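You operate a simulated robot arm through the tools that you are given. There is no shell and no other tool.

You run a simulated robot arm. Do the job below in one go: nothing can be reset, and whatever is moved stays where it is left.

Task
Put things in order on the long table. At the end: the cream tape roll is on the brown cloths box; the black tub stands where the black sanding block stood; the green square brush stands where the black tub stood; the black sanding block stands where the cream tape roll stood; whatever was shut is shut again. Leave all else as you found it, and nothing knocked over.

It is judged by the outcome, as a careful person would: the job done as asked, and still so three seconds after it is handed in. It fails if anything else is knocked over, pushed out of place, dropped, spilled or broken. Flat cloth is picked up by pressing the open fingertips on it (5 to 10 N) and closing them slowly along it; thin cloth reads only 2 to 8 mm in the jaws.

Robot
A 7-joint arm with a two-finger parallel gripper, fixed in place. Base frame: the origin is at the foot of the arm, x ahead of it, y to its left, z up; the work surface is at about z = 940. Readings come in mm, rad, newtons and seconds.
With the tool pointing down near the work surface it reaches from about 220 to 680 mm from the base axis. Its first joint turns from -1.152 to 1.152 rad. Payload 2.4 kg.
The TCP is the grasp point between the finger pads, 30 mm short of the fingertips. In the tool frame z runs along the fingers and y along their closing line. The gripper opens to 94 mm. The fingers are 28 mm wide and 10 mm thick; the gripper's body (50 by 96 mm) begins 55 mm behind the TCP.
Orientation is that of the tool frame in the base frame, as a unit quaternion [w, x, y, z]. With the fingers straight down and closing along the base's y, the tool's x points along the base's -x, its y along +y and its z along -z.

Tools
- The arm moves only by the tool send_rows. Its argument "deltas" is a list of rows, each a list of 7 numbers: the finger opening in mm, from 0 to 94, then the shift along the tool's x, y, z in mm, then the turn, a rotation vector about the tool's x, y, z in rad. In form: [[jaw, dx, dy, dz, rx, ry, rz], ...]. A call has 1 to 20 rows; each row shifts and turns the commanded pose from where the row before left it, along the tool's axes as they then stand. Rows are played at 5 a second. More than 50 mm and 0.15 rad between two rows, or a gripper value outside its range, and nothing of the call is played. A pose out of reach is approached as far as the arm can. The call stops where the force on the tool passes 40 N (or 10 N more than at its start, if that is more) or the arm is blocked; 0.2 s more then pass. The fingers move at their own pace (about 153 mm/s each) and stop on an object; they squeeze with about 44 N. The grip force told is the motor's: it shows also when the fingers shut on nothing. Time passes only in rows, and 0.2 s behind the last, so rows that do not move let the fingers close. It gives the time, the measured TCP pose, the force on the tool (base axes), the opening and the grip force at its end, in the units of the frame above (readings bear some noise), with the torque about the TCP (base axes, N m) and any sound that the robot's microphone picked up.
- Cameras (640 x 400 px; columns grow to the right, rows downward): "scene" is fixed at [46.9, 476.5, 1467.9]; the picture's right is [-0.79, -0.61, 0.00], its down [-0.27, 0.35, -0.90] and it looks along [0.55, -0.71, -0.44] (base axes); focal length 314 px, centre (320, 200). "wrist" rides on the gripper at [76, 14, -102] in the tool frame; the picture's right is [-0.18, 0.98, 0.00], its down [-0.75, -0.14, -0.64] and it looks along [-0.63, -0.12, 0.77] (tool axes); focal length 243 px, centre (320, 200). There is no depth. A picture from a camera that has moved, and an enlarged one, comes with that camera's place and axes in the base frame and with its lens. The place of the scene camera against the robot may be out by one fixed shift of up to 25 mm in any direction.
- grab_frame(camera): a new picture of that camera. No time passes.
- enlarge(camera, box): a new picture of the part [left, top, right, bottom] of that camera's present view, enlarged. No time passes.
- job_done(): hands the job in; it is judged then, once.

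Nothing tells you positions but the pictures and the camera data. Unless the task says otherwise, let go and move clear before handing in.

The tools are called after ">>>" as name(argument=value, ...) on one line, values as JSON. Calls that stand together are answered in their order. send_rows: Moves the arm, as the interface text tells. Its arguments: {"type":"object","properties":{"deltas":{"type":"array"}},"required":["deltas"]} The other tools are called the same way: grab_frame (camera) takes a picture; enlarge (camera, box) takes an enlarged picture of a part of a camera's view; job_done () hands the job in.

At the start:

```text
clock: 0.0
position: [341.9, -48.8, 1226.6]
tool_rot: [0.0, 0.001, 1.0, 0.0]
ft_force: [0.0, 0.6, 0.2]
wrist_torque: [0.02, 0.04, -0.04]
opening: 94.1
grasp_force: 0.1
```

scene: 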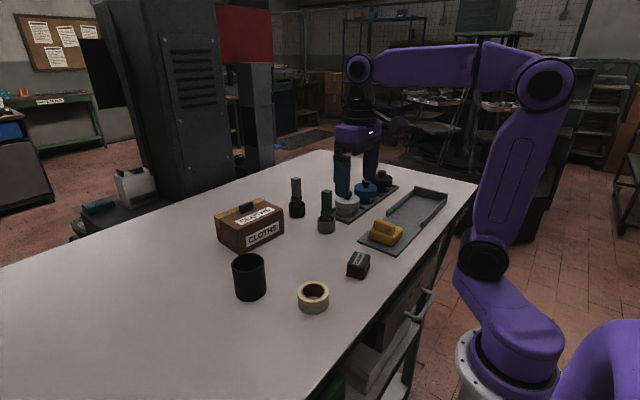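
wrist: 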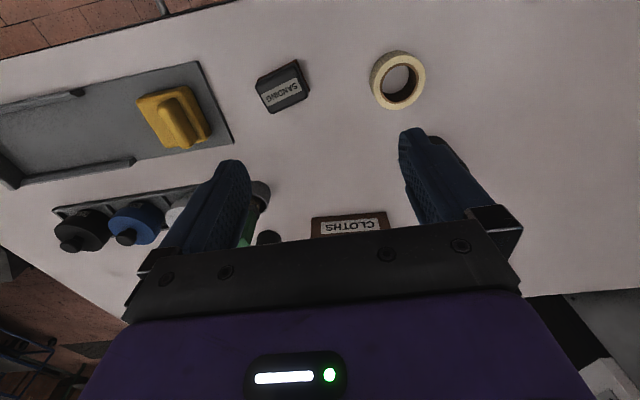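

I see the table with the cloths box, black tub, tape roll, sanding block, two brush-like things (one black, one green), a tray with a yellow thing and a rack. I'll take closer pictures before moving.

>>> enlarge(camera="scene", box=[200, 160, 360, 320])

>>> enlarge(camera="scene", box=[320, 140, 480, 300])

>>> enlarge(camera="wrist", box=[0, 0, 460, 290])

```text
2.50 times, centred on (280, 240) of scene
camera zoom: at [46.9, 476.5, 1467.9], right [-0.79, -0.61, 0.0], down [-0.27, 0.35, -0.9], along [0.55, -0.71, -0.44], focal length 784 px, centre (420, 100)
```

zoom: 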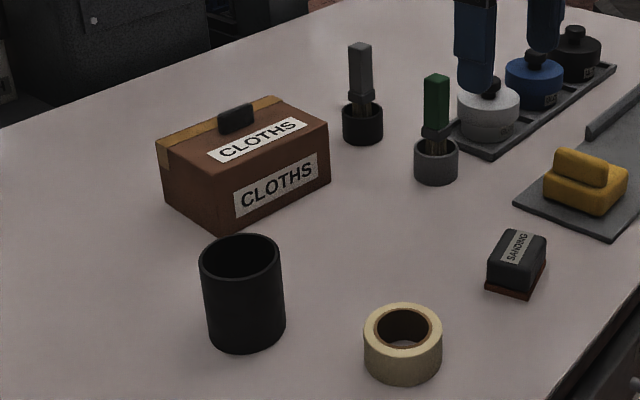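

```text
2.50 times, centred on (400, 220) of scene
camera zoom: at [46.9, 476.5, 1467.9], right [-0.79, -0.61, 0.0], down [-0.27, 0.35, -0.9], along [0.55, -0.71, -0.44], focal length 784 px, centre (120, 150)
```

zoom: 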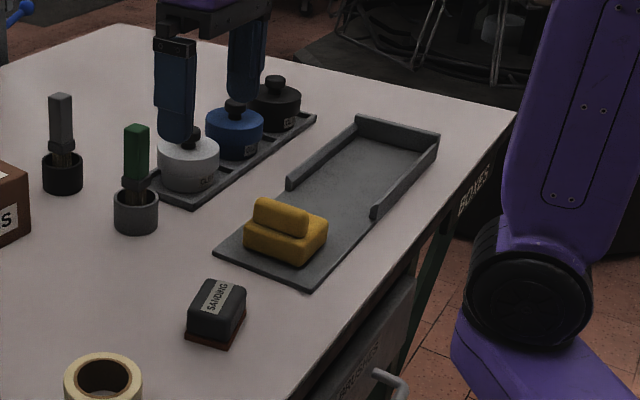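

```text
1.38 times, centred on (230, 145) of wrist
camera zoom: at [266.4, -33.0, 1329.3], right [0.18, 0.98, 0.0], down [0.75, -0.14, 0.64], along [0.63, -0.12, -0.77], focal length 335 px, centre (444, 276)
```

zoom: 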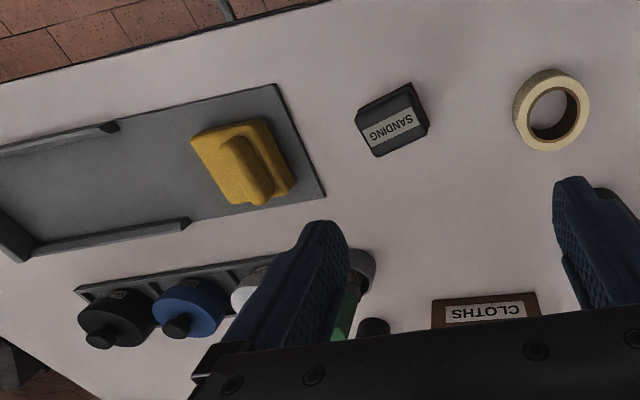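

The tape sits around (375, 58), the block around (355, -103), the tub around (520, 125), the green brush around (545, -210) and the box beyond x = 655. I'll shift the arm sideways to look at the tub and then the others from above.

>>> send_rows(deltas=[[94, 0, 40, 0, 0, 0, 0], [94, 0, 40, 0, 0, 0, 0], [94, 0, 40, 0, 0, 0, 0], [94, 0, 30, 0, 0, 0, 0], [94, 0, 0, 0, 0, 0, 0]])

```text
clock: 1.2
position: [344.0, 103.7, 1226.3]
tool_rot: [-0.001, -0.001, 1.0, 0.0]
ft_force: [-0.2, 0.4, 0.0]
wrist_torque: [0.0, -0.01, 0.02]
opening: 93.7
grasp_force: 0.1
```

>>> enlarge(camera="wrist", box=[0, 0, 640, 400])

>>> enlarge(camera="scene", box=[280, 140, 480, 260])

```text
1.00 times, centred on (320, 200) of wrist (not enlarged: the box is as wide or as high as the picture)
camera zoom: at [268.0, 117.7, 1330.1], right [0.18, 0.98, 0.0], down [0.75, -0.14, 0.64], along [0.63, -0.12, -0.77], focal length 243 px, centre (320, 200)
```

zoom: 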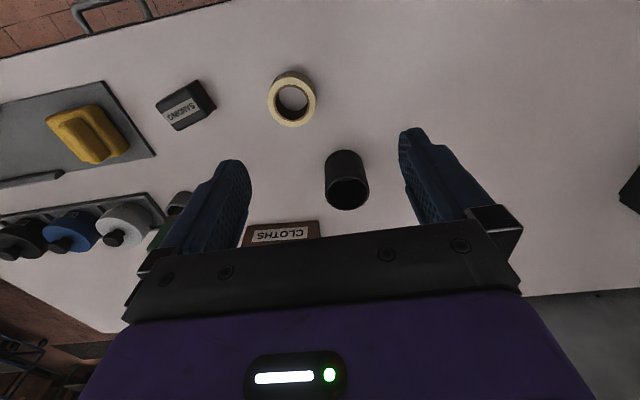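

```text
3.20 times, centred on (380, 200) of scene
camera zoom: at [46.9, 476.5, 1467.9], right [-0.79, -0.61, 0.0], down [-0.27, 0.35, -0.9], along [0.55, -0.71, -0.44], focal length 1003 px, centre (128, 200)
```

zoom: 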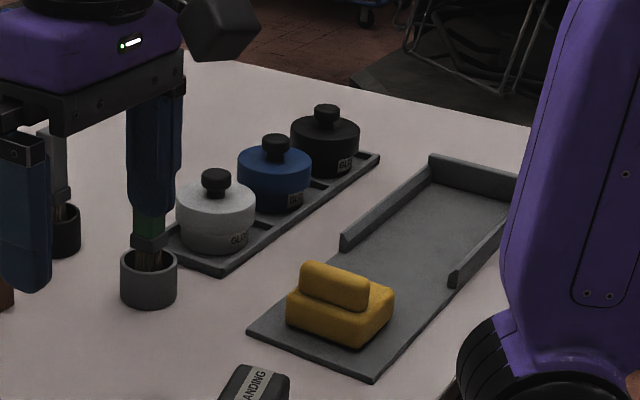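

The tub now shows between the fingers. I'll enlarge it and the tape and block.

>>> enlarge(camera="wrist", box=[240, 50, 400, 250])

>>> enlarge(camera="wrist", box=[130, 50, 330, 150])

>>> enlarge(camera="scene", box=[200, 180, 340, 320])

```text
2.00 times, centred on (320, 150) of wrist
camera zoom: at [268.0, 117.7, 1330.1], right [0.18, 0.98, 0.0], down [0.75, -0.14, 0.64], along [0.63, -0.12, -0.77], focal length 485 px, centre (320, 300)
```

zoom: 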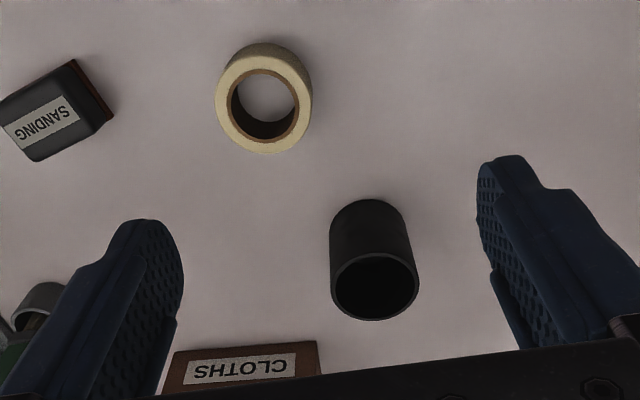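

```text
3.20 times, centred on (230, 100) of wrist
camera zoom: at [268.0, 117.7, 1330.1], right [0.18, 0.98, 0.0], down [0.75, -0.14, 0.64], along [0.63, -0.12, -0.77], focal length 776 px, centre (608, 520)
```

zoom: 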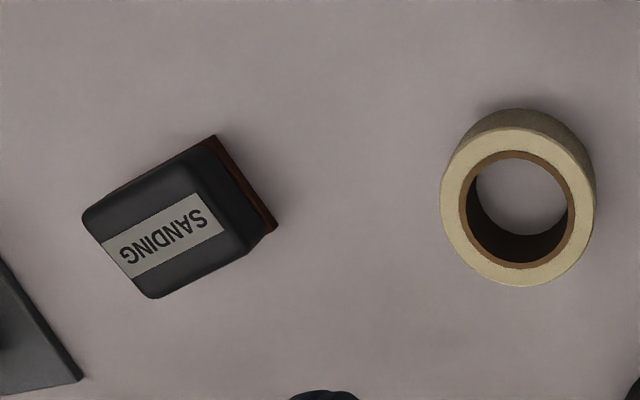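

```text
2.86 times, centred on (270, 250) of scene
camera zoom: at [46.9, 476.5, 1467.9], right [-0.79, -0.61, 0.0], down [-0.27, 0.35, -0.9], along [0.55, -0.71, -0.44], focal length 896 px, centre (463, 57)
```

zoom: 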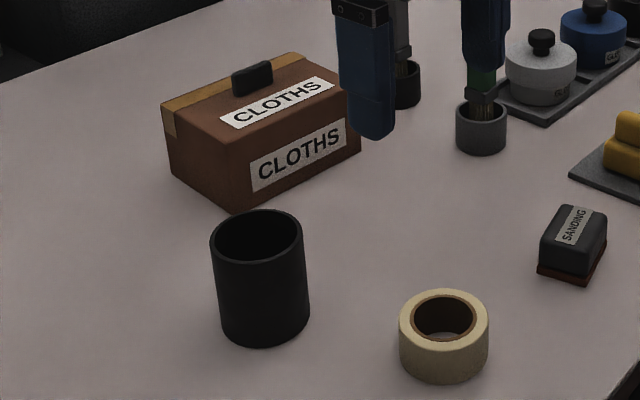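

The tub looks empty and the tape and block are clear of neighbours. Next I'll move to the right and back to see the brushes and the box lid.

>>> send_rows(deltas=[[94, 0, -45, 0, 0, 0, 0], [94, 0, -45, 0, 0, 0, 0], [94, 0, -45, 0, 0, 0, 0], [94, 0, -45, 0, 0, 0, 0], [94, -30, -45, 0, 0, 0, 0], [94, -30, -20, 0, 0, 0, 0], [94, -30, 0, 0, 0, 0, 0], [94, 0, 0, 0, 0, 0, 0]])

>>> grab_frame(camera="wrist")

>>> enlarge(camera="wrist", box=[160, 60, 480, 260])

```text
refused: row 5 steps farther than a row can; nothing moved
```

```text
taken
camera wrist: at [268.0, 117.7, 1330.1], right [0.18, 0.98, 0.0], down [0.75, -0.14, 0.64], along [0.63, -0.12, -0.77], focal length 243 px, centre (320, 200)
```

wrist: 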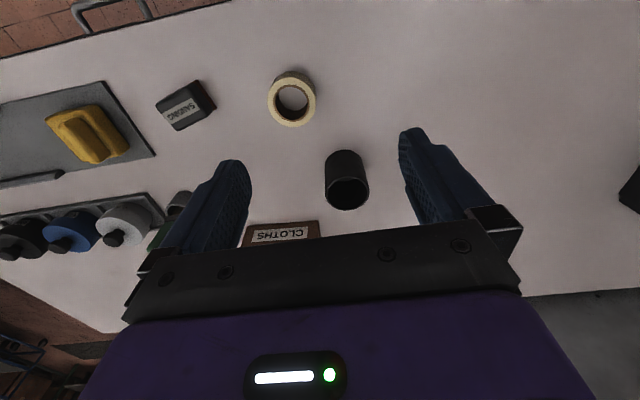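

```text
2.00 times, centred on (320, 160) of wrist
camera zoom: at [268.0, 117.7, 1330.1], right [0.18, 0.98, 0.0], down [0.75, -0.14, 0.64], along [0.63, -0.12, -0.77], focal length 485 px, centre (320, 280)
```

zoom: 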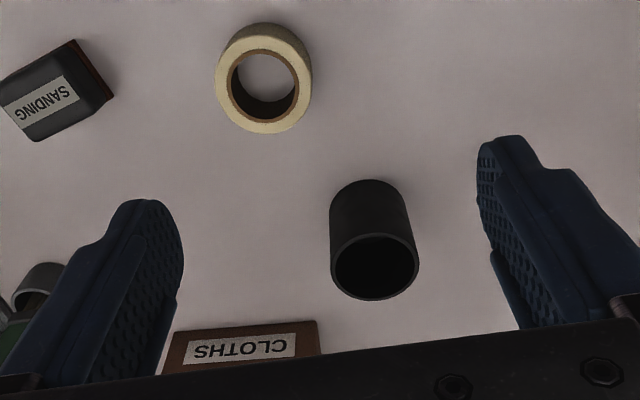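

One step was too long. I'll repeat it with shorter rows, toward the brushes and box.

>>> send_rows(deltas=[[94, 0, -45, 0, 0, 0, 0], [94, 0, -45, 0, 0, 0, 0], [94, 0, -45, 0, 0, 0, 0], [94, 0, -45, 0, 0, 0, 0], [94, -10, -45, 0, 0, 0, 0], [94, -20, -30, 0, 0, 0, 0], [94, -20, 0, 0, 0, 0, 0], [94, 0, 0, 0, 0, 0, 0]])

```text
clock: 3.0
position: [390.4, -153.5, 1225.0]
tool_rot: [0.001, 0.0, 1.0, 0.0]
ft_force: [-0.1, -0.2, -0.2]
wrist_torque: [0.0, 0.0, -0.02]
opening: 94.0
grasp_force: 0.1
```

>>> grab_frame(camera="wrist")

>>> enlarge(camera="wrist", box=[190, 80, 430, 240])

>>> grab_frame(camera="scene")

```text
taken
camera wrist: at [315.9, -139.1, 1328.9], right [0.18, 0.98, 0.0], down [0.75, -0.14, 0.64], along [0.63, -0.12, -0.77], focal length 243 px, centre (320, 200)
```

wrist: 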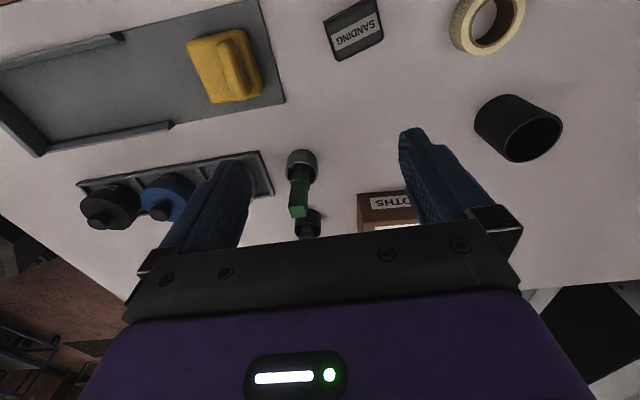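

```text
2.50 times, centred on (310, 160) of wrist
camera zoom: at [315.9, -139.1, 1328.9], right [0.18, 0.98, 0.0], down [0.75, -0.14, 0.64], along [0.63, -0.12, -0.77], focal length 606 px, centre (345, 300)
```

zoom: 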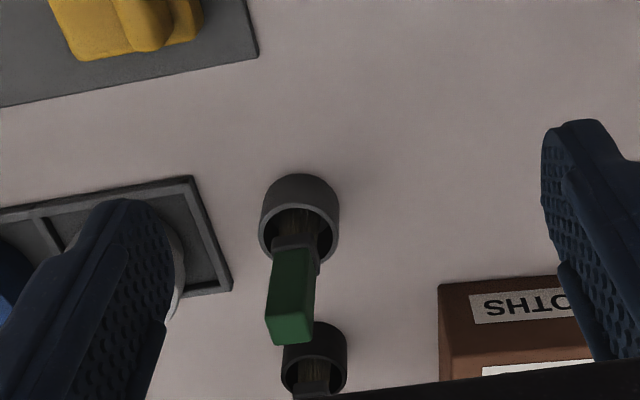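

```text
taken
```

scene: 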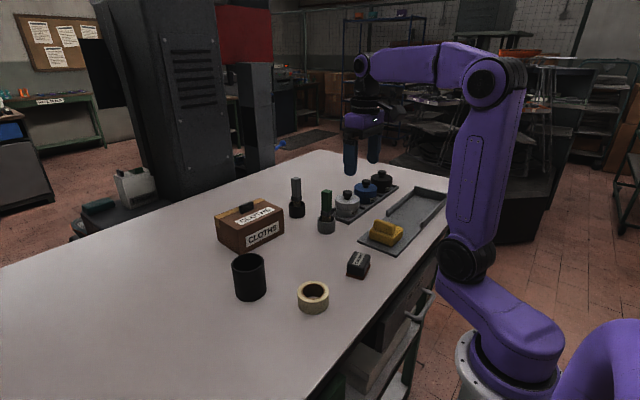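

The brush stands at about (532, -212) with its top near z = 1080. The box's near edge is around x = 632 with its top near z = 1016. I'll start with the tape roll and hover above it.

>>> send_rows(deltas=[[94, 3.1, 35, 21, 0, 0, 0], [94, 3.1, 35, 21, 0, 0, 0], [94, 3.1, 35, 21, 0, 0, 0], [94, 3.1, 35, 21, 0, 0, 0], [94, 3.1, 35, 21, 0, 0, 0], [94, 3.1, 35, 21, 0, 0, 0], [94, 0, 0, 0, 0, 0, 0], [94, 0, 0, 0, 0, 0, 0]])

>>> grab_frame(camera="wrist")

```text
clock: 4.8
position: [372.1, 58.4, 1099.6]
tool_rot: [0.0, 0.001, 1.0, 0.001]
ft_force: [-0.9, 0.2, 1.2]
wrist_torque: [0.01, -0.02, 0.01]
opening: 93.9
grasp_force: 0.1
```

```text
taken
camera wrist: at [297.0, 72.8, 1202.3], right [0.18, 0.98, 0.0], down [0.75, -0.14, 0.64], along [0.63, -0.12, -0.77], focal length 243 px, centre (320, 200)
```

wrist: 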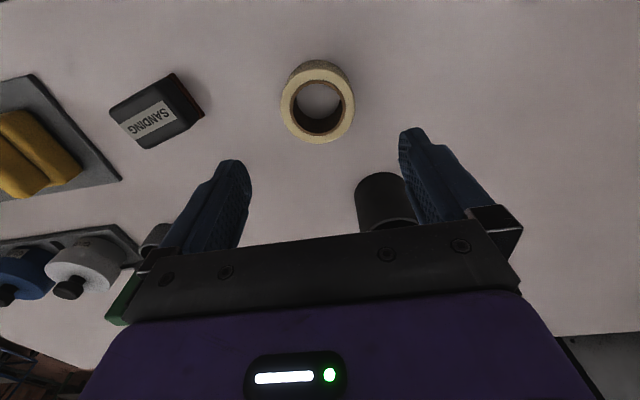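

The tape is centred at about (372, 57), right under the fingers. I'll descend and close on it.

>>> send_rows(deltas=[[94, 0, -1, 40, 0, 0, 0], [94, 0, 0, 40, 0, 0, 0], [94, 0, 0, 25, 0, 0, 0], [94, 0, 0, 19, 0, 0, 0], [94, 0, 0, 0, 0, 0, 0], [60, 0, 0, 0, 0, 0, 0], [60, 0, 0, 0, 0, 0, 0], [60, 0, 0, 0, 0, 0, 0]])

>>> grab_frame(camera="wrist")

```text
clock: 6.6
position: [371.9, 55.0, 977.9]
tool_rot: [0.0, 0.0, 1.0, 0.0]
ft_force: [-0.1, 0.2, -0.7]
wrist_torque: [0.0, -0.01, 0.0]
opening: 72.5
grasp_force: 43.9
```

```text
taken
camera wrist: at [296.9, 70.7, 1079.9], right [0.18, 0.98, 0.0], down [0.75, -0.14, 0.64], along [0.63, -0.12, -0.77], focal length 243 px, centre (320, 200)
```

wrist: 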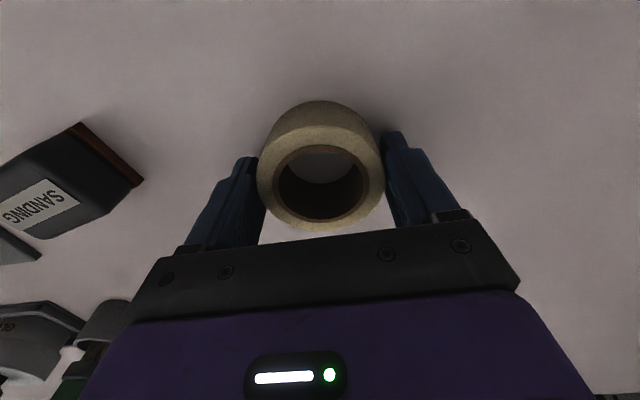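

I have the tape in the grip (72.5 mm). Before lifting, I'll look closely at the box lid with the scene camera.

>>> enlarge(camera="scene", box=[205, 190, 295, 260])

>>> send_rows(deltas=[[60, 0, 0, -15, 0, 0, 0], [60, 0, 0, -40, 0, 0, 0], [60, 0, 0, -40, 0, 0, 0], [60, 0, 0, -40, 0, 0, 0], [60, 0, 0, -40, 0, 0, 0], [60, 0, 0, 0, 0, 0, 0]])

>>> grab_frame(camera="scene")

>>> grab_frame(camera="wrist")

```text
5.71 times, centred on (250, 225) of scene
camera zoom: at [46.9, 476.5, 1467.9], right [-0.79, -0.61, 0.0], down [-0.27, 0.35, -0.9], along [0.55, -0.71, -0.44], focal length 1792 px, centre (720, 57)
```

zoom: 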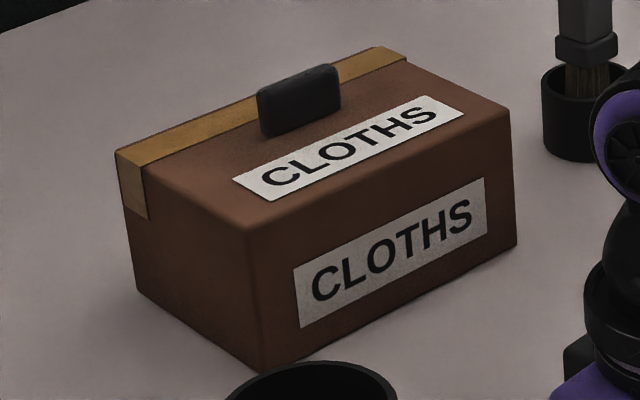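

```text
clock: 8.0
position: [371.4, 55.8, 1149.9]
tool_rot: [0.0, 0.0, 1.0, 0.0]
ft_force: [-1.1, 0.5, -0.5]
wrist_torque: [-0.01, -0.02, -0.01]
opening: 72.6
grasp_force: 44.1
```

```text
taken
```

scene: 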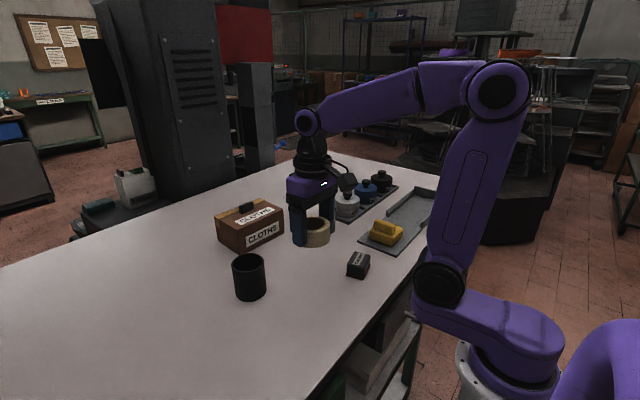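

```text
taken
camera wrist: at [296.6, 71.5, 1253.0], right [0.18, 0.98, 0.0], down [0.75, -0.14, 0.64], along [0.63, -0.12, -0.77], focal length 243 px, centre (320, 200)
```

wrist: 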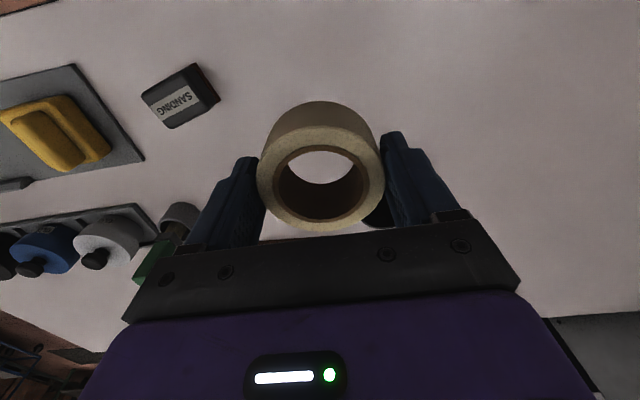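

The tape is held and lifted. I'll swing to the box's left side so the wrist camera sees the lid past the held tape.

>>> send_rows(deltas=[[60, -38, 15.7, -5, 0, 0, 0], [60, -38, 15.7, -5, 0, 0, 0], [60, -38, 15.7, -5, 0, 0, 0], [60, -38, 15.7, -5, 0, 0, 0], [60, -38, 15.7, -5, 0, 0, 0], [60, -38, 15.7, -5, 0, 0, 0], [60, 0, 0, 0, 0, 0, 0], [60, 0, 0, 0, 0, 0, 0]])

>>> grab_frame(camera="wrist")

>>> enlarge(camera="wrist", box=[40, 130, 240, 290])

```text
clock: 9.8
position: [600.8, 149.1, 1181.6]
tool_rot: [0.0, 0.0, 1.0, 0.0]
ft_force: [0.4, 0.3, 0.3]
wrist_torque: [0.01, -0.02, 0.03]
opening: 72.6
grasp_force: 44.1
```

```text
taken
camera wrist: at [525.8, 164.9, 1284.5], right [0.18, 0.98, 0.0], down [0.75, -0.14, 0.64], along [0.63, -0.12, -0.77], focal length 243 px, centre (320, 200)
```

wrist: 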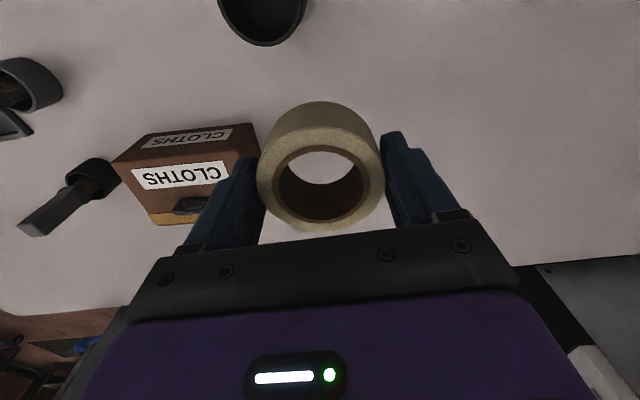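

```text
2.50 times, centred on (140, 210) of wrist
camera zoom: at [525.8, 164.9, 1284.5], right [0.18, 0.98, 0.0], down [0.75, -0.14, 0.64], along [0.63, -0.12, -0.77], focal length 606 px, centre (770, 175)
```

zoom: 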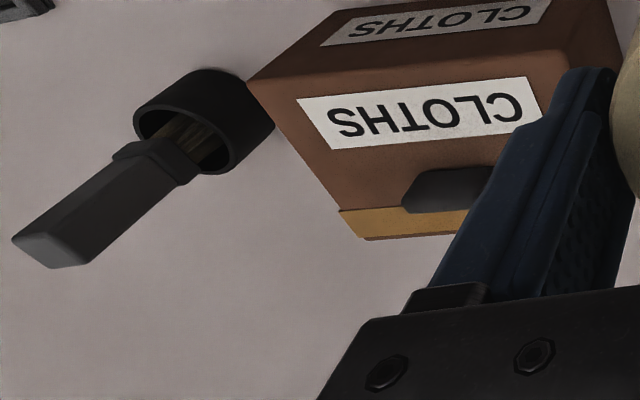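

The lid is clearly visible: near edge from (634, -122) to (648, 44), top at z ≈ 1020, and the handle's front is about 66 mm in. I'll put the tape on the lid's right-front area, at about (670, -86), and hover there first.

>>> send_rows(deltas=[[60, -11.5, -39.2, 0, 0, 0, 0], [60, -11.5, -39.2, 0, 0, 0, 0], [60, -11.5, -39.2, 0, 0, 0, 0], [60, -11.5, -39.2, 0, 0, 0, 0], [60, -11.5, -39.2, 0, 0, 0, 0], [60, -11.5, -39.2, 0, 0, 0, 0], [60, 0, 0, 0, 0, 0, 0], [60, 0, 0, 40, 0, 0, 0], [60, 0, 0, 40, 0, 0, 0], [60, 0, 0, 0, 0, 0, 0], [60, 0, 0, 0, 0, 0, 0]])

>>> grab_frame(camera="wrist")

>>> enlarge(camera="scene", box=[195, 170, 305, 260])

```text
clock: 12.2
position: [630.7, -85.9, 1089.5]
tool_rot: [0.0, 0.0, 1.0, 0.0]
ft_force: [0.4, 0.0, -0.9]
wrist_torque: [0.02, 0.0, 0.03]
opening: 72.7
grasp_force: 43.8
out of reach, approached as far as the arm can: row 3, 4, 5, 6
```

```text
taken
camera wrist: at [555.3, -70.4, 1193.2], right [0.18, 0.98, 0.0], down [0.75, -0.14, 0.64], along [0.63, -0.12, -0.77], focal length 243 px, centre (320, 200)
```

wrist: 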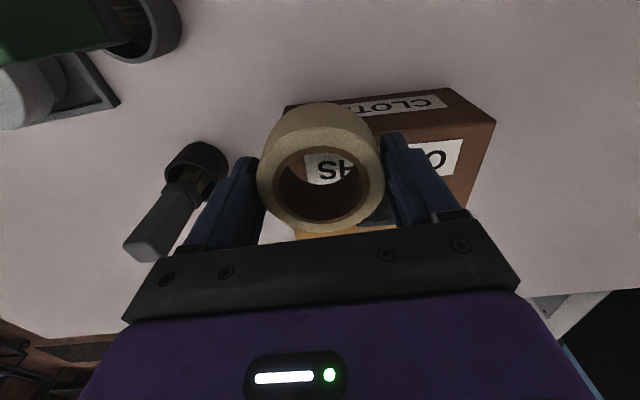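

```text
4.44 times, centred on (250, 215) of scene
camera zoom: at [46.9, 476.5, 1467.9], right [-0.79, -0.61, 0.0], down [-0.27, 0.35, -0.9], along [0.55, -0.71, -0.44], focal length 1394 px, centre (631, 133)
```

zoom: 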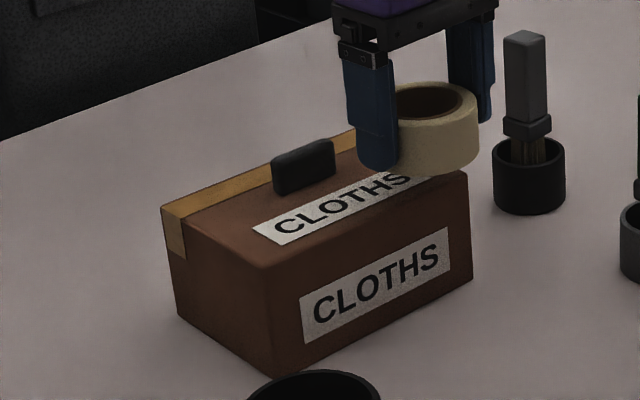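

The arm ran out of reach at the higher height and stopped at x = 631, still above the lid. I'll lower a little and then move forward, since the reach grows lower down.

>>> send_rows(deltas=[[60, 0, 0, 14, 0, 0, 0], [60, -10, 0, 0, 0, 0, 0], [60, -10, 0, 0, 0, 0, 0], [60, -10, 0, 0, 0, 0, 0], [60, -9, 0, 0, 0, 0, 0], [60, 0, 0, 0, 0, 0, 0]])

>>> enlarge(camera="scene", box=[195, 170, 305, 260])

>>> grab_frame(camera="wrist")

```text
clock: 13.6
position: [668.5, -86.4, 1077.5]
tool_rot: [0.0, 0.001, 1.0, 0.0]
ft_force: [-1.3, -1.3, -0.3]
wrist_torque: [-0.07, 0.03, -0.02]
opening: 72.5
grasp_force: 44.4
```

```text
4.44 times, centred on (250, 215) of scene
camera zoom: at [46.9, 476.4, 1468.0], right [-0.79, -0.61, 0.0], down [-0.27, 0.35, -0.9], along [0.55, -0.71, -0.44], focal length 1394 px, centre (631, 133)
```

zoom: 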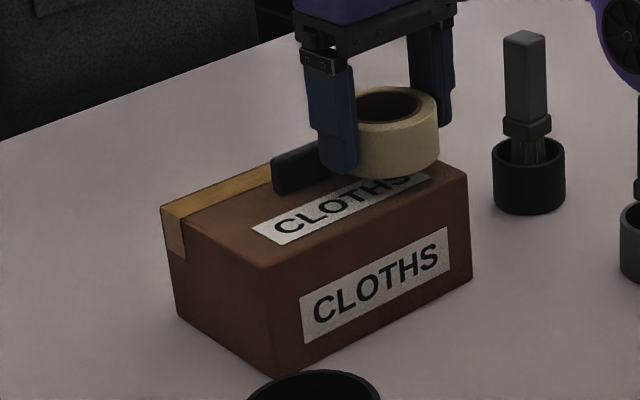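

```text
taken
camera wrist: at [593.6, -71.3, 1179.0], right [0.19, 0.98, 0.0], down [0.75, -0.14, 0.64], along [0.63, -0.12, -0.77], focal length 243 px, centre (320, 200)
```

wrist: 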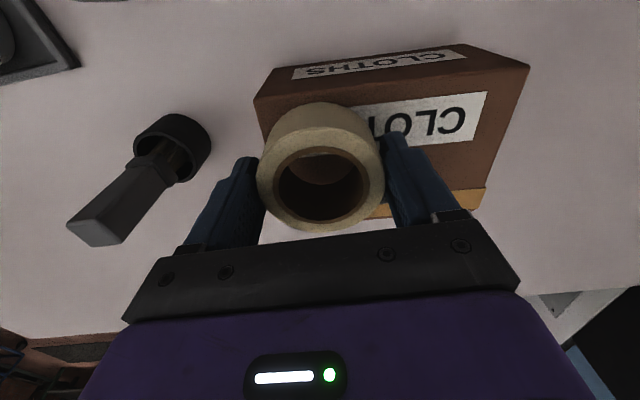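

The tape now hangs about 20 mm over the lid's right-front area, clear of the handle. I'll lower it gently.

>>> send_rows(deltas=[[60, 0, 0, 5, 0, 0, 0], [60, 0, 0, 5, 0, 0, 0], [60, 0, 0, 3, 0, 0, 0], [60, 0, 0, 0, 0, 0, 0]])

>>> enlarge(camera="scene", box=[215, 180, 295, 230])

```text
clock: 14.6
position: [670.5, -86.8, 1062.3]
tool_rot: [0.001, 0.0, 1.0, 0.0]
ft_force: [-0.2, -1.1, -0.5]
wrist_torque: [-0.01, 0.04, 0.0]
opening: 72.7
grasp_force: 43.9
```

```text
8.00 times, centred on (255, 205) of scene
camera zoom: at [46.9, 476.5, 1468.0], right [-0.79, -0.61, 0.0], down [-0.27, 0.35, -0.9], along [0.55, -0.71, -0.44], focal length 2508 px, centre (840, 160)
```

zoom: 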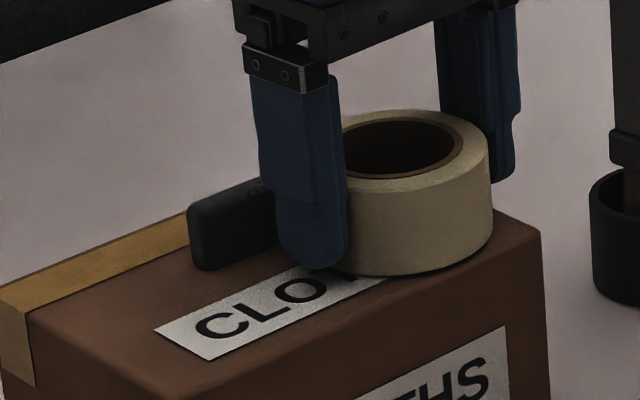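

It looks nearly on the lid. I'll go down in small steps and watch the force.

>>> send_rows(deltas=[[60, 0, 0, 1.5, 0, 0, 0], [60, 0, 0, 0, 0, 0, 0]])

>>> send_rows(deltas=[[60, 0, 0, 1.5, 0, 0, 0], [60, 0, 0, 0, 0, 0, 0]])

>>> send_rows(deltas=[[60, 0, 0, 1.5, 0, 0, 0], [60, 0, 0, 0, 0, 0, 0]])

```text
clock: 15.2
position: [669.6, -86.6, 1061.9]
tool_rot: [0.002, 0.0, 1.0, 0.0]
ft_force: [-0.6, -0.7, 1.8]
wrist_torque: [0.06, -0.08, -0.03]
opening: 72.6
grasp_force: 44.1
```

```text
clock: 15.8
position: [670.9, -85.2, 1061.8]
tool_rot: [0.002, 0.0, 1.0, 0.0]
ft_force: [-1.7, -1.5, 17.0]
wrist_torque: [0.28, 0.45, 0.05]
opening: 72.4
grasp_force: 44.1
```

```text
clock: 16.4
position: [669.6, -85.8, 1061.1]
tool_rot: [0.003, 0.0, 1.0, 0.0]
ft_force: [-1.8, -0.9, 30.1]
wrist_torque: [0.39, 0.37, 0.05]
opening: 72.5
grasp_force: 43.8
```

The tape is seated on the lid (30 N contact). I'll ease the pressure, open and rise straight up.

>>> send_rows(deltas=[[60, 0, 0, -3, 0, 0, 0], [60, 0, 0, 0, 0, 0, 0], [76, 0, 0, 0, 0, 0, 0], [84, 0, 0, 0, 0, 0, 0], [92, 0, 0, 0, 0, 0, 0], [92, 0, 0, 0, 0, 0, 0]])

>>> send_rows(deltas=[[92, 0, 0, -10, 0, 0, 0], [92, 5, 0, -20, 0, 0, 0], [92, 15, 0, -30, 0, 0, 0], [92, 25, 0, -30, 0, 0, 0], [92, 30, 0, -30, 0, 0, 0], [92, 40, 0, 0, 0, 0, 0], [92, 40, 0, 0, 0, 0, 0], [92, 0, 0, 0, 0, 0, 0]])

>>> enlarge(camera="scene", box=[195, 170, 305, 260])

>>> grab_frame(camera="wrist")

```text
clock: 17.8
position: [669.4, -84.8, 1061.8]
tool_rot: [0.0, 0.0, 1.0, 0.0]
ft_force: [-0.2, -0.1, -0.1]
wrist_torque: [-0.03, 0.01, 0.01]
opening: 91.9
grasp_force: 0.1
```

```text
clock: 19.6
position: [514.1, -88.3, 1182.8]
tool_rot: [0.001, 0.0, 1.0, 0.0]
ft_force: [-0.2, -0.6, 0.9]
wrist_torque: [0.05, 0.05, -0.02]
opening: 92.2
grasp_force: 0.1
```

```text
4.44 times, centred on (250, 215) of scene
camera zoom: at [46.9, 476.5, 1467.9], right [-0.79, -0.61, 0.0], down [-0.27, 0.35, -0.9], along [0.55, -0.71, -0.44], focal length 1394 px, centre (631, 133)
```

zoom: 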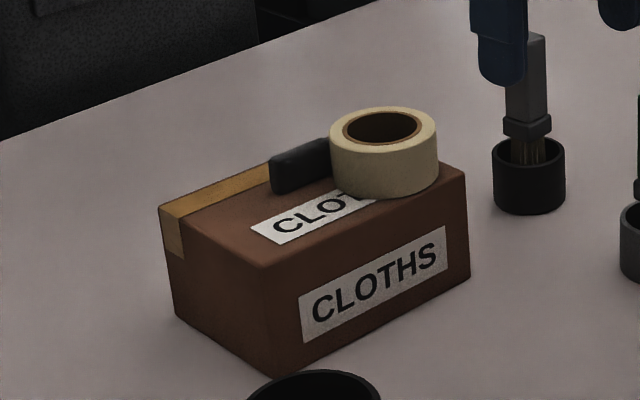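

```text
taken
camera wrist: at [438.3, -72.3, 1284.9], right [0.18, 0.98, 0.0], down [0.75, -0.14, 0.64], along [0.63, -0.12, -0.77], focal length 243 px, centre (320, 200)
```

wrist: 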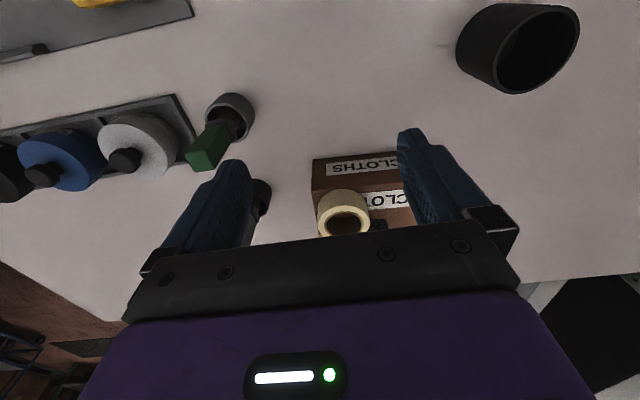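

The tape sits flat on the lid and the box is still in place. Next is the sanding block, and I'll hover over it to find its angle.

>>> send_rows(deltas=[[92, 32, -3, 14.6, 0, 0, 0], [92, 32, -3, 14.6, 0, 0, 0], [92, 32, -3, 14.6, 0, 0, 0], [92, 32, -3, 14.6, 0, 0, 0], [92, 32, -3, 14.6, 0, 0, 0], [92, 0, 0, 0, 0, 0, 0], [92, 0, 0, 0, 0, 0, 0]])

>>> grab_frame(camera="wrist")

>>> enlarge(camera="wrist", box=[240, 40, 400, 140])

```text
clock: 21.2
position: [354.7, -99.9, 1110.2]
tool_rot: [0.0, 0.0, 1.0, 0.001]
ft_force: [-1.4, 0.9, -0.8]
wrist_torque: [0.03, -0.01, 0.03]
opening: 92.1
grasp_force: 0.0
```

```text
taken
camera wrist: at [280.0, -85.0, 1212.1], right [0.18, 0.98, 0.0], down [0.75, -0.14, 0.64], along [0.63, -0.12, -0.77], focal length 243 px, centre (320, 200)
```

wrist: 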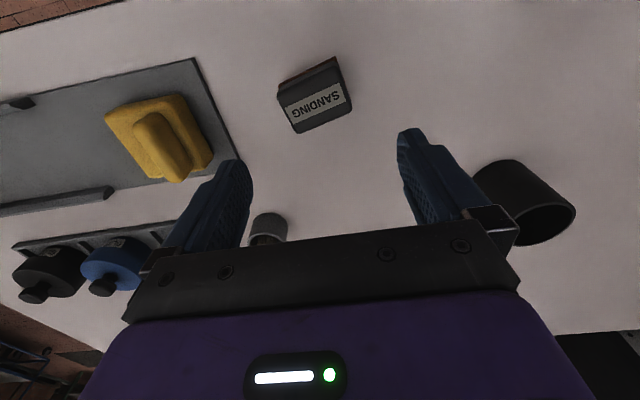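

```text
4.00 times, centred on (320, 90) of wrist
camera zoom: at [280.0, -85.0, 1212.1], right [0.18, 0.98, 0.0], down [0.75, -0.14, 0.64], along [0.63, -0.12, -0.77], focal length 970 px, centre (320, 640)
```

zoom: 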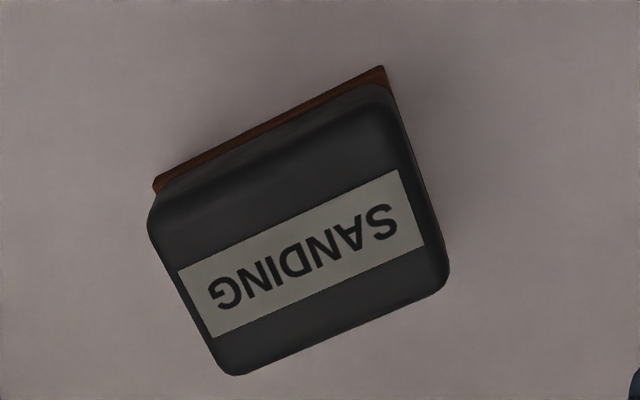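

The block is centred at about (355.5, -104), 65 mm long, turned about 13.5° from the y axis. I'll turn the gripper to match, descend and grip its ends.

>>> send_rows(deltas=[[92, -0.8, -3.7, 0, 0, 0, -0.118], [92, 0, 0, 0, 0, 0, -0.118], [92, 0, 0, 40, 0, 0, 0], [92, 0, 0, 40, 0, 0, 0], [92, 0, 0, 20, 0, 0, 0], [92, 0, 0, 0, 0, 0, 0]])

>>> grab_frame(camera="wrist")

```text
clock: 22.6
position: [356.7, -103.9, 1007.4]
tool_rot: [-0.001, -0.118, 0.993, 0.0]
ft_force: [-1.0, 0.7, 0.3]
wrist_torque: [0.03, 0.0, 0.0]
opening: 91.9
grasp_force: 0.0
```

```text
taken
camera wrist: at [280.8, -107.5, 1111.1], right [-0.05, 1.0, 0.0], down [0.77, 0.04, 0.64], along [0.64, 0.03, -0.77], focal length 243 px, centre (320, 200)
```

wrist: 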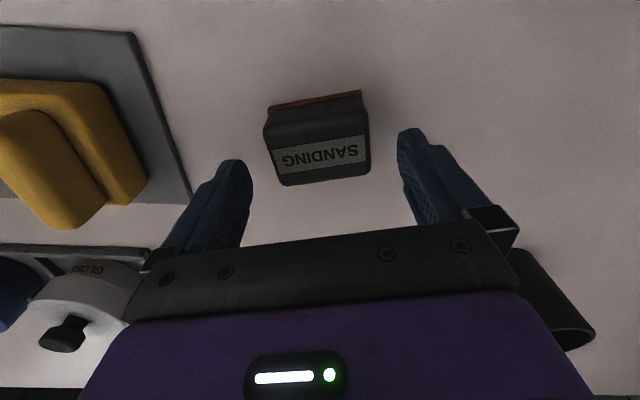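

The block is centred and aligned between the fingers. I'll go down and close.

>>> send_rows(deltas=[[92, 0, 0, 20, 0, 0, 0], [92, 0, 0, 13, 0, 0, 0], [92, 0, 0, 0, 0, 0, 0], [50, 0, 0, 0, 0, 0, 0], [50, 0, 0, 0, 0, 0, 0], [50, 0, 0, 0, 0, 0, 0]])

>>> grab_frame(camera="wrist")

```text
clock: 24.0
position: [356.9, -105.0, 976.3]
tool_rot: [-0.001, -0.117, 0.993, 0.0]
ft_force: [-0.5, 0.1, 0.5]
wrist_torque: [-0.01, -0.01, 0.0]
opening: 67.7
grasp_force: 44.1
```

```text
taken
camera wrist: at [280.1, -108.3, 1078.2], right [-0.05, 1.0, 0.0], down [0.77, 0.04, 0.64], along [0.64, 0.03, -0.77], focal length 243 px, centre (320, 200)
```

wrist: 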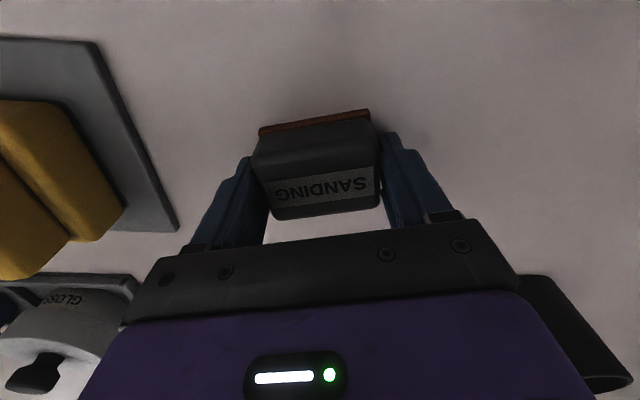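

The block is gripped at 67.7 mm. I'll lift it and carry it to where the tape stood, (372, 57).

>>> send_rows(deltas=[[50, 0, 0, -20, 0, 0, 0], [50, 0, 0, -40, 0, 0, 0], [50, -10.6, 30.7, 0, 0, 0, 0], [50, -10.6, 30.7, 0, 0, 0, 0], [50, -10.6, 30.7, 0, 0, 0, 0], [50, -10.6, 30.7, 0, 0, 0, 0], [50, -10.6, 30.7, 0, 0, 0, 0], [50, 0, 0, 0, 0, 0, 0], [50, 0, 0, 35, 0, 0, 0], [50, 0, 0, 15, 0, 0, 0], [50, 0, 0, 0, 0, 0, 0]])

>>> grab_frame(camera="wrist")

>>> enlarge(camera="scene", box=[220, 200, 400, 320])

```text
clock: 26.4
position: [371.6, 55.9, 985.5]
tool_rot: [0.0, -0.117, 0.993, -0.001]
ft_force: [-0.7, -0.3, -0.3]
wrist_torque: [0.02, -0.02, -0.03]
opening: 67.6
grasp_force: 43.6
```

```text
taken
camera wrist: at [295.2, 53.5, 1087.8], right [-0.05, 1.0, 0.0], down [0.77, 0.04, 0.64], along [0.64, 0.03, -0.77], focal length 243 px, centre (320, 200)
```

wrist: 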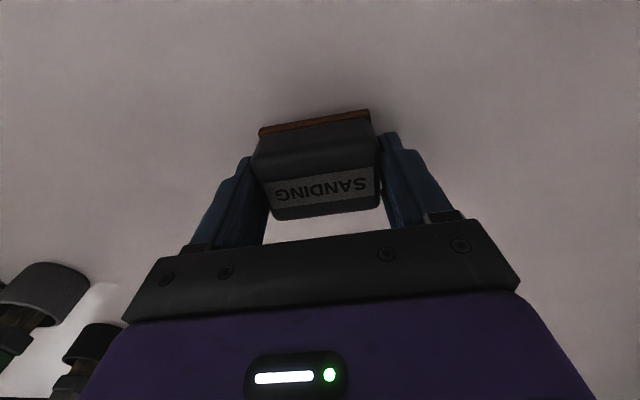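

```text
3.33 times, centred on (310, 260) of scene
camera zoom: at [46.9, 476.5, 1467.9], right [-0.79, -0.61, 0.0], down [-0.27, 0.35, -0.9], along [0.55, -0.71, -0.44], focal length 1045 px, centre (353, 0)
```

zoom: 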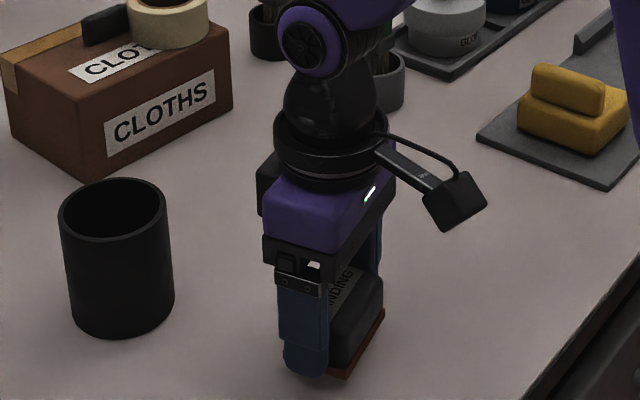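

The block hangs about 10 mm above the tape's old spot. I'll lower it gently until it touches.

>>> send_rows(deltas=[[50, 0, 0, 5, 0, 0, 0], [50, 0, 0, 3, 0, 0, 0], [50, 0, 0, 0, 0, 0, 0]])

>>> send_rows(deltas=[[50, 0, 0, 1.5, 0, 0, 0], [50, 0, 0, 0, 0, 0, 0]])

>>> send_rows(deltas=[[50, 0, 0, 1, 0, 0, 0], [50, 0, 0, 0, 0, 0, 0]])

```text
clock: 27.2
position: [371.5, 57.7, 978.3]
tool_rot: [0.0, -0.118, 0.993, 0.0]
ft_force: [-0.1, 0.8, -1.2]
wrist_torque: [-0.02, -0.01, 0.02]
opening: 67.9
grasp_force: 43.8
```

```text
clock: 27.8
position: [371.7, 56.5, 976.2]
tool_rot: [0.0, -0.118, 0.993, 0.0]
ft_force: [0.3, 0.7, -0.7]
wrist_torque: [0.0, 0.03, 0.03]
opening: 67.5
grasp_force: 43.9
```

```text
clock: 28.4
position: [372.8, 57.1, 975.9]
tool_rot: [0.001, -0.118, 0.993, 0.0]
ft_force: [-1.7, 0.0, 13.9]
wrist_torque: [-0.47, 0.08, -0.03]
opening: 67.7
grasp_force: 43.9
```

The block is on the table. I'll let go, rise and turn the gripper back.

>>> send_rows(deltas=[[50, 0, 0, -0.8, 0, 0, 0], [72, 0, 0, 0, 0, 0, 0], [80, 0, 0, 0, 0, 0, 0], [92, 0, 0, 0, 0, 0, 0], [92, 0, 0, -10, 0, 0, 0], [92, 0, 0, -40, 0, 0, 0], [92, 0, 0, -40, 0, 0, 0], [92, 0, 0, -40, 0, 0, 0], [92, 0, 0, -40, 0, 0, 0.118], [92, 0, 0, 0, 0, 0, 0.118], [92, 0, 0, 0, 0, 0, 0]])

>>> grab_frame(camera="wrist")

>>> enlarge(camera="scene", box=[220, 200, 400, 320])

```text
clock: 30.8
position: [371.6, 58.5, 1147.3]
tool_rot: [0.0, 0.0, 1.0, 0.0]
ft_force: [0.7, -0.5, -0.2]
wrist_torque: [0.02, 0.0, -0.03]
opening: 92.0
grasp_force: 0.0
```

```text
taken
camera wrist: at [296.1, 73.6, 1249.4], right [0.19, 0.98, 0.0], down [0.75, -0.14, 0.64], along [0.63, -0.12, -0.77], focal length 243 px, centre (320, 200)
```

wrist: 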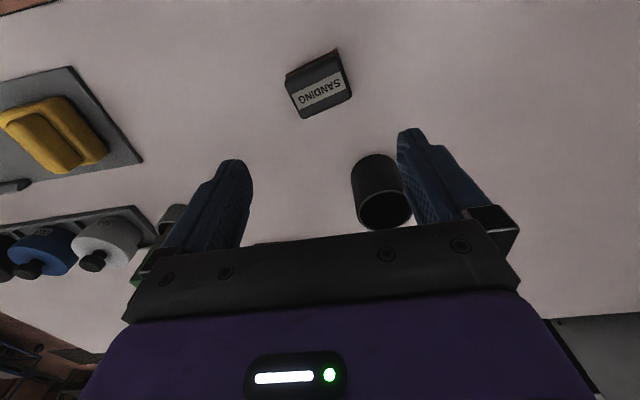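

```text
3.33 times, centred on (310, 260) of scene
camera zoom: at [46.9, 476.5, 1467.9], right [-0.79, -0.61, 0.0], down [-0.27, 0.35, -0.9], along [0.55, -0.71, -0.44], focal length 1045 px, centre (353, 0)
```

zoom: 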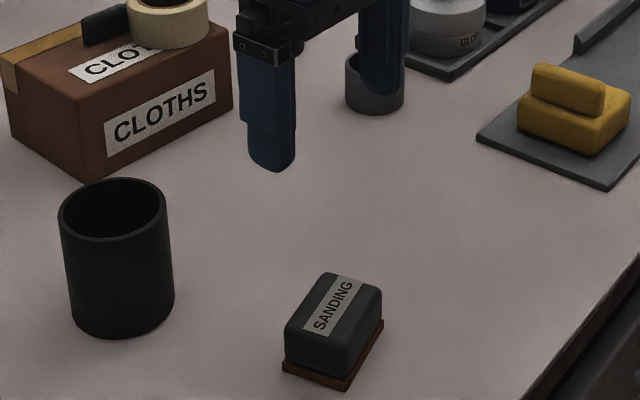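

The block stands where the tape was. Next the tub: I'll hover over (512, 117).

>>> send_rows(deltas=[[94, -35, 14.6, 0, 0, 0, 0], [94, -35, 14.6, 0, 0, 0, 0], [94, -35, 14.6, 0, 0, 0, 0], [94, -35, 14.6, 0, 0, 0, 0], [94, 0, 0, 0, 0, 0, 0], [94, 0, 0, 0, 0, 0, 0]])

>>> grab_frame(camera="wrist")

>>> enlarge(camera="wrist", box=[240, 50, 400, 170])

```text
clock: 32.2
position: [511.6, 115.6, 1146.8]
tool_rot: [0.0, 0.0, 1.0, 0.0]
ft_force: [-0.4, -0.2, -0.1]
wrist_torque: [-0.05, 0.0, 0.03]
opening: 93.7
grasp_force: 0.1
```

```text
taken
camera wrist: at [436.0, 130.9, 1249.3], right [0.18, 0.98, 0.0], down [0.75, -0.14, 0.64], along [0.63, -0.12, -0.77], focal length 243 px, centre (320, 200)
```

wrist: 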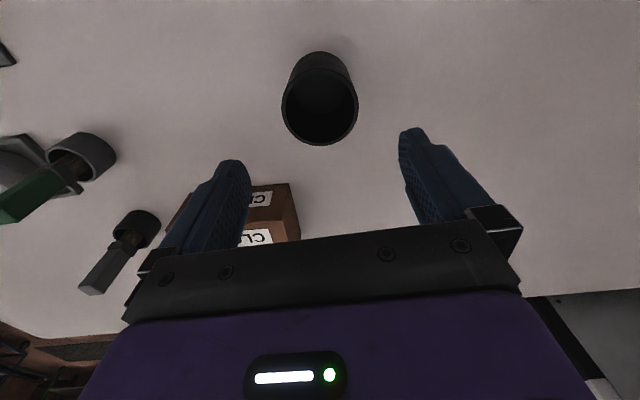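

```text
3.33 times, centred on (320, 110) of wrist
camera zoom: at [436.0, 130.9, 1249.3], right [0.18, 0.98, 0.0], down [0.75, -0.14, 0.64], along [0.63, -0.12, -0.77], focal length 809 px, centre (320, 500)
```

zoom: 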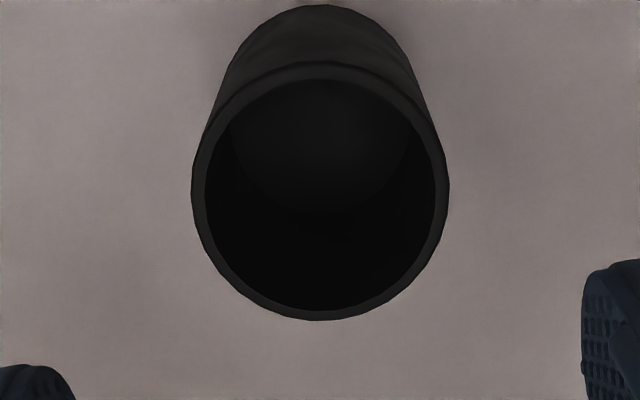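

The tub's rim is centred at about (512, 116), about 72 mm wide with its top near z = 1024, and it is empty. I'll descend around it and grip.

>>> send_rows(deltas=[[94, 0, 0.6, 40, 0, 0, 0], [94, 0, 0, 40, 0, 0, 0], [94, 0, 0, 30, 0, 0, 0], [94, 0, 0, 20, 0, 0, 0], [94, 0, 0, 16, 0, 0, 0], [94, 0, 0, 0, 0, 0, 0], [55, 0, 0, 0, 0, 0, 0], [55, 0, 0, 0, 0, 0, 0], [55, 0, 0, 0, 0, 0, 0]])

>>> grab_frame(camera="wrist")

>>> enlarge(camera="scene", box=[200, 200, 380, 320])

```text
clock: 34.2
position: [509.9, 117.4, 999.6]
tool_rot: [0.0, 0.0, 1.0, -0.001]
ft_force: [0.1, 0.3, -0.2]
wrist_torque: [-0.02, 0.01, -0.01]
opening: 74.7
grasp_force: 43.9
```

```text
taken
camera wrist: at [435.0, 131.9, 1102.2], right [0.18, 0.98, 0.0], down [0.75, -0.14, 0.64], along [0.63, -0.12, -0.77], focal length 243 px, centre (320, 200)
```

wrist: 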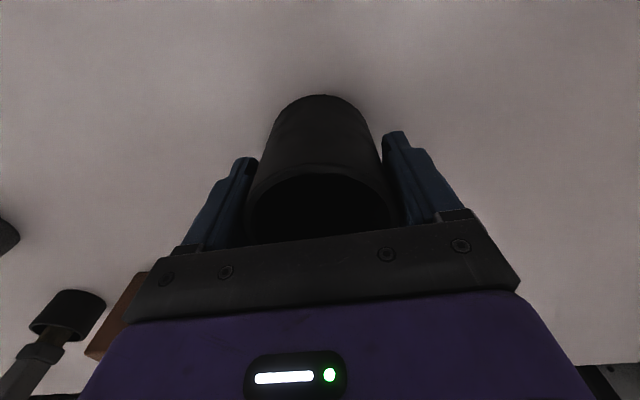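

```text
3.33 times, centred on (290, 260) of scene
camera zoom: at [46.9, 476.5, 1467.9], right [-0.79, -0.61, 0.0], down [-0.27, 0.35, -0.9], along [0.55, -0.71, -0.44], focal length 1045 px, centre (420, 0)
```

zoom: 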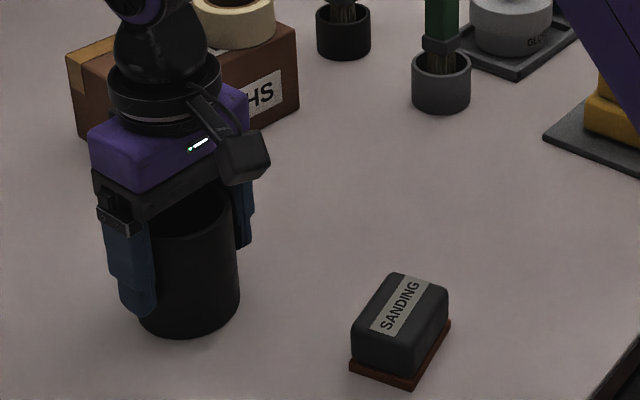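

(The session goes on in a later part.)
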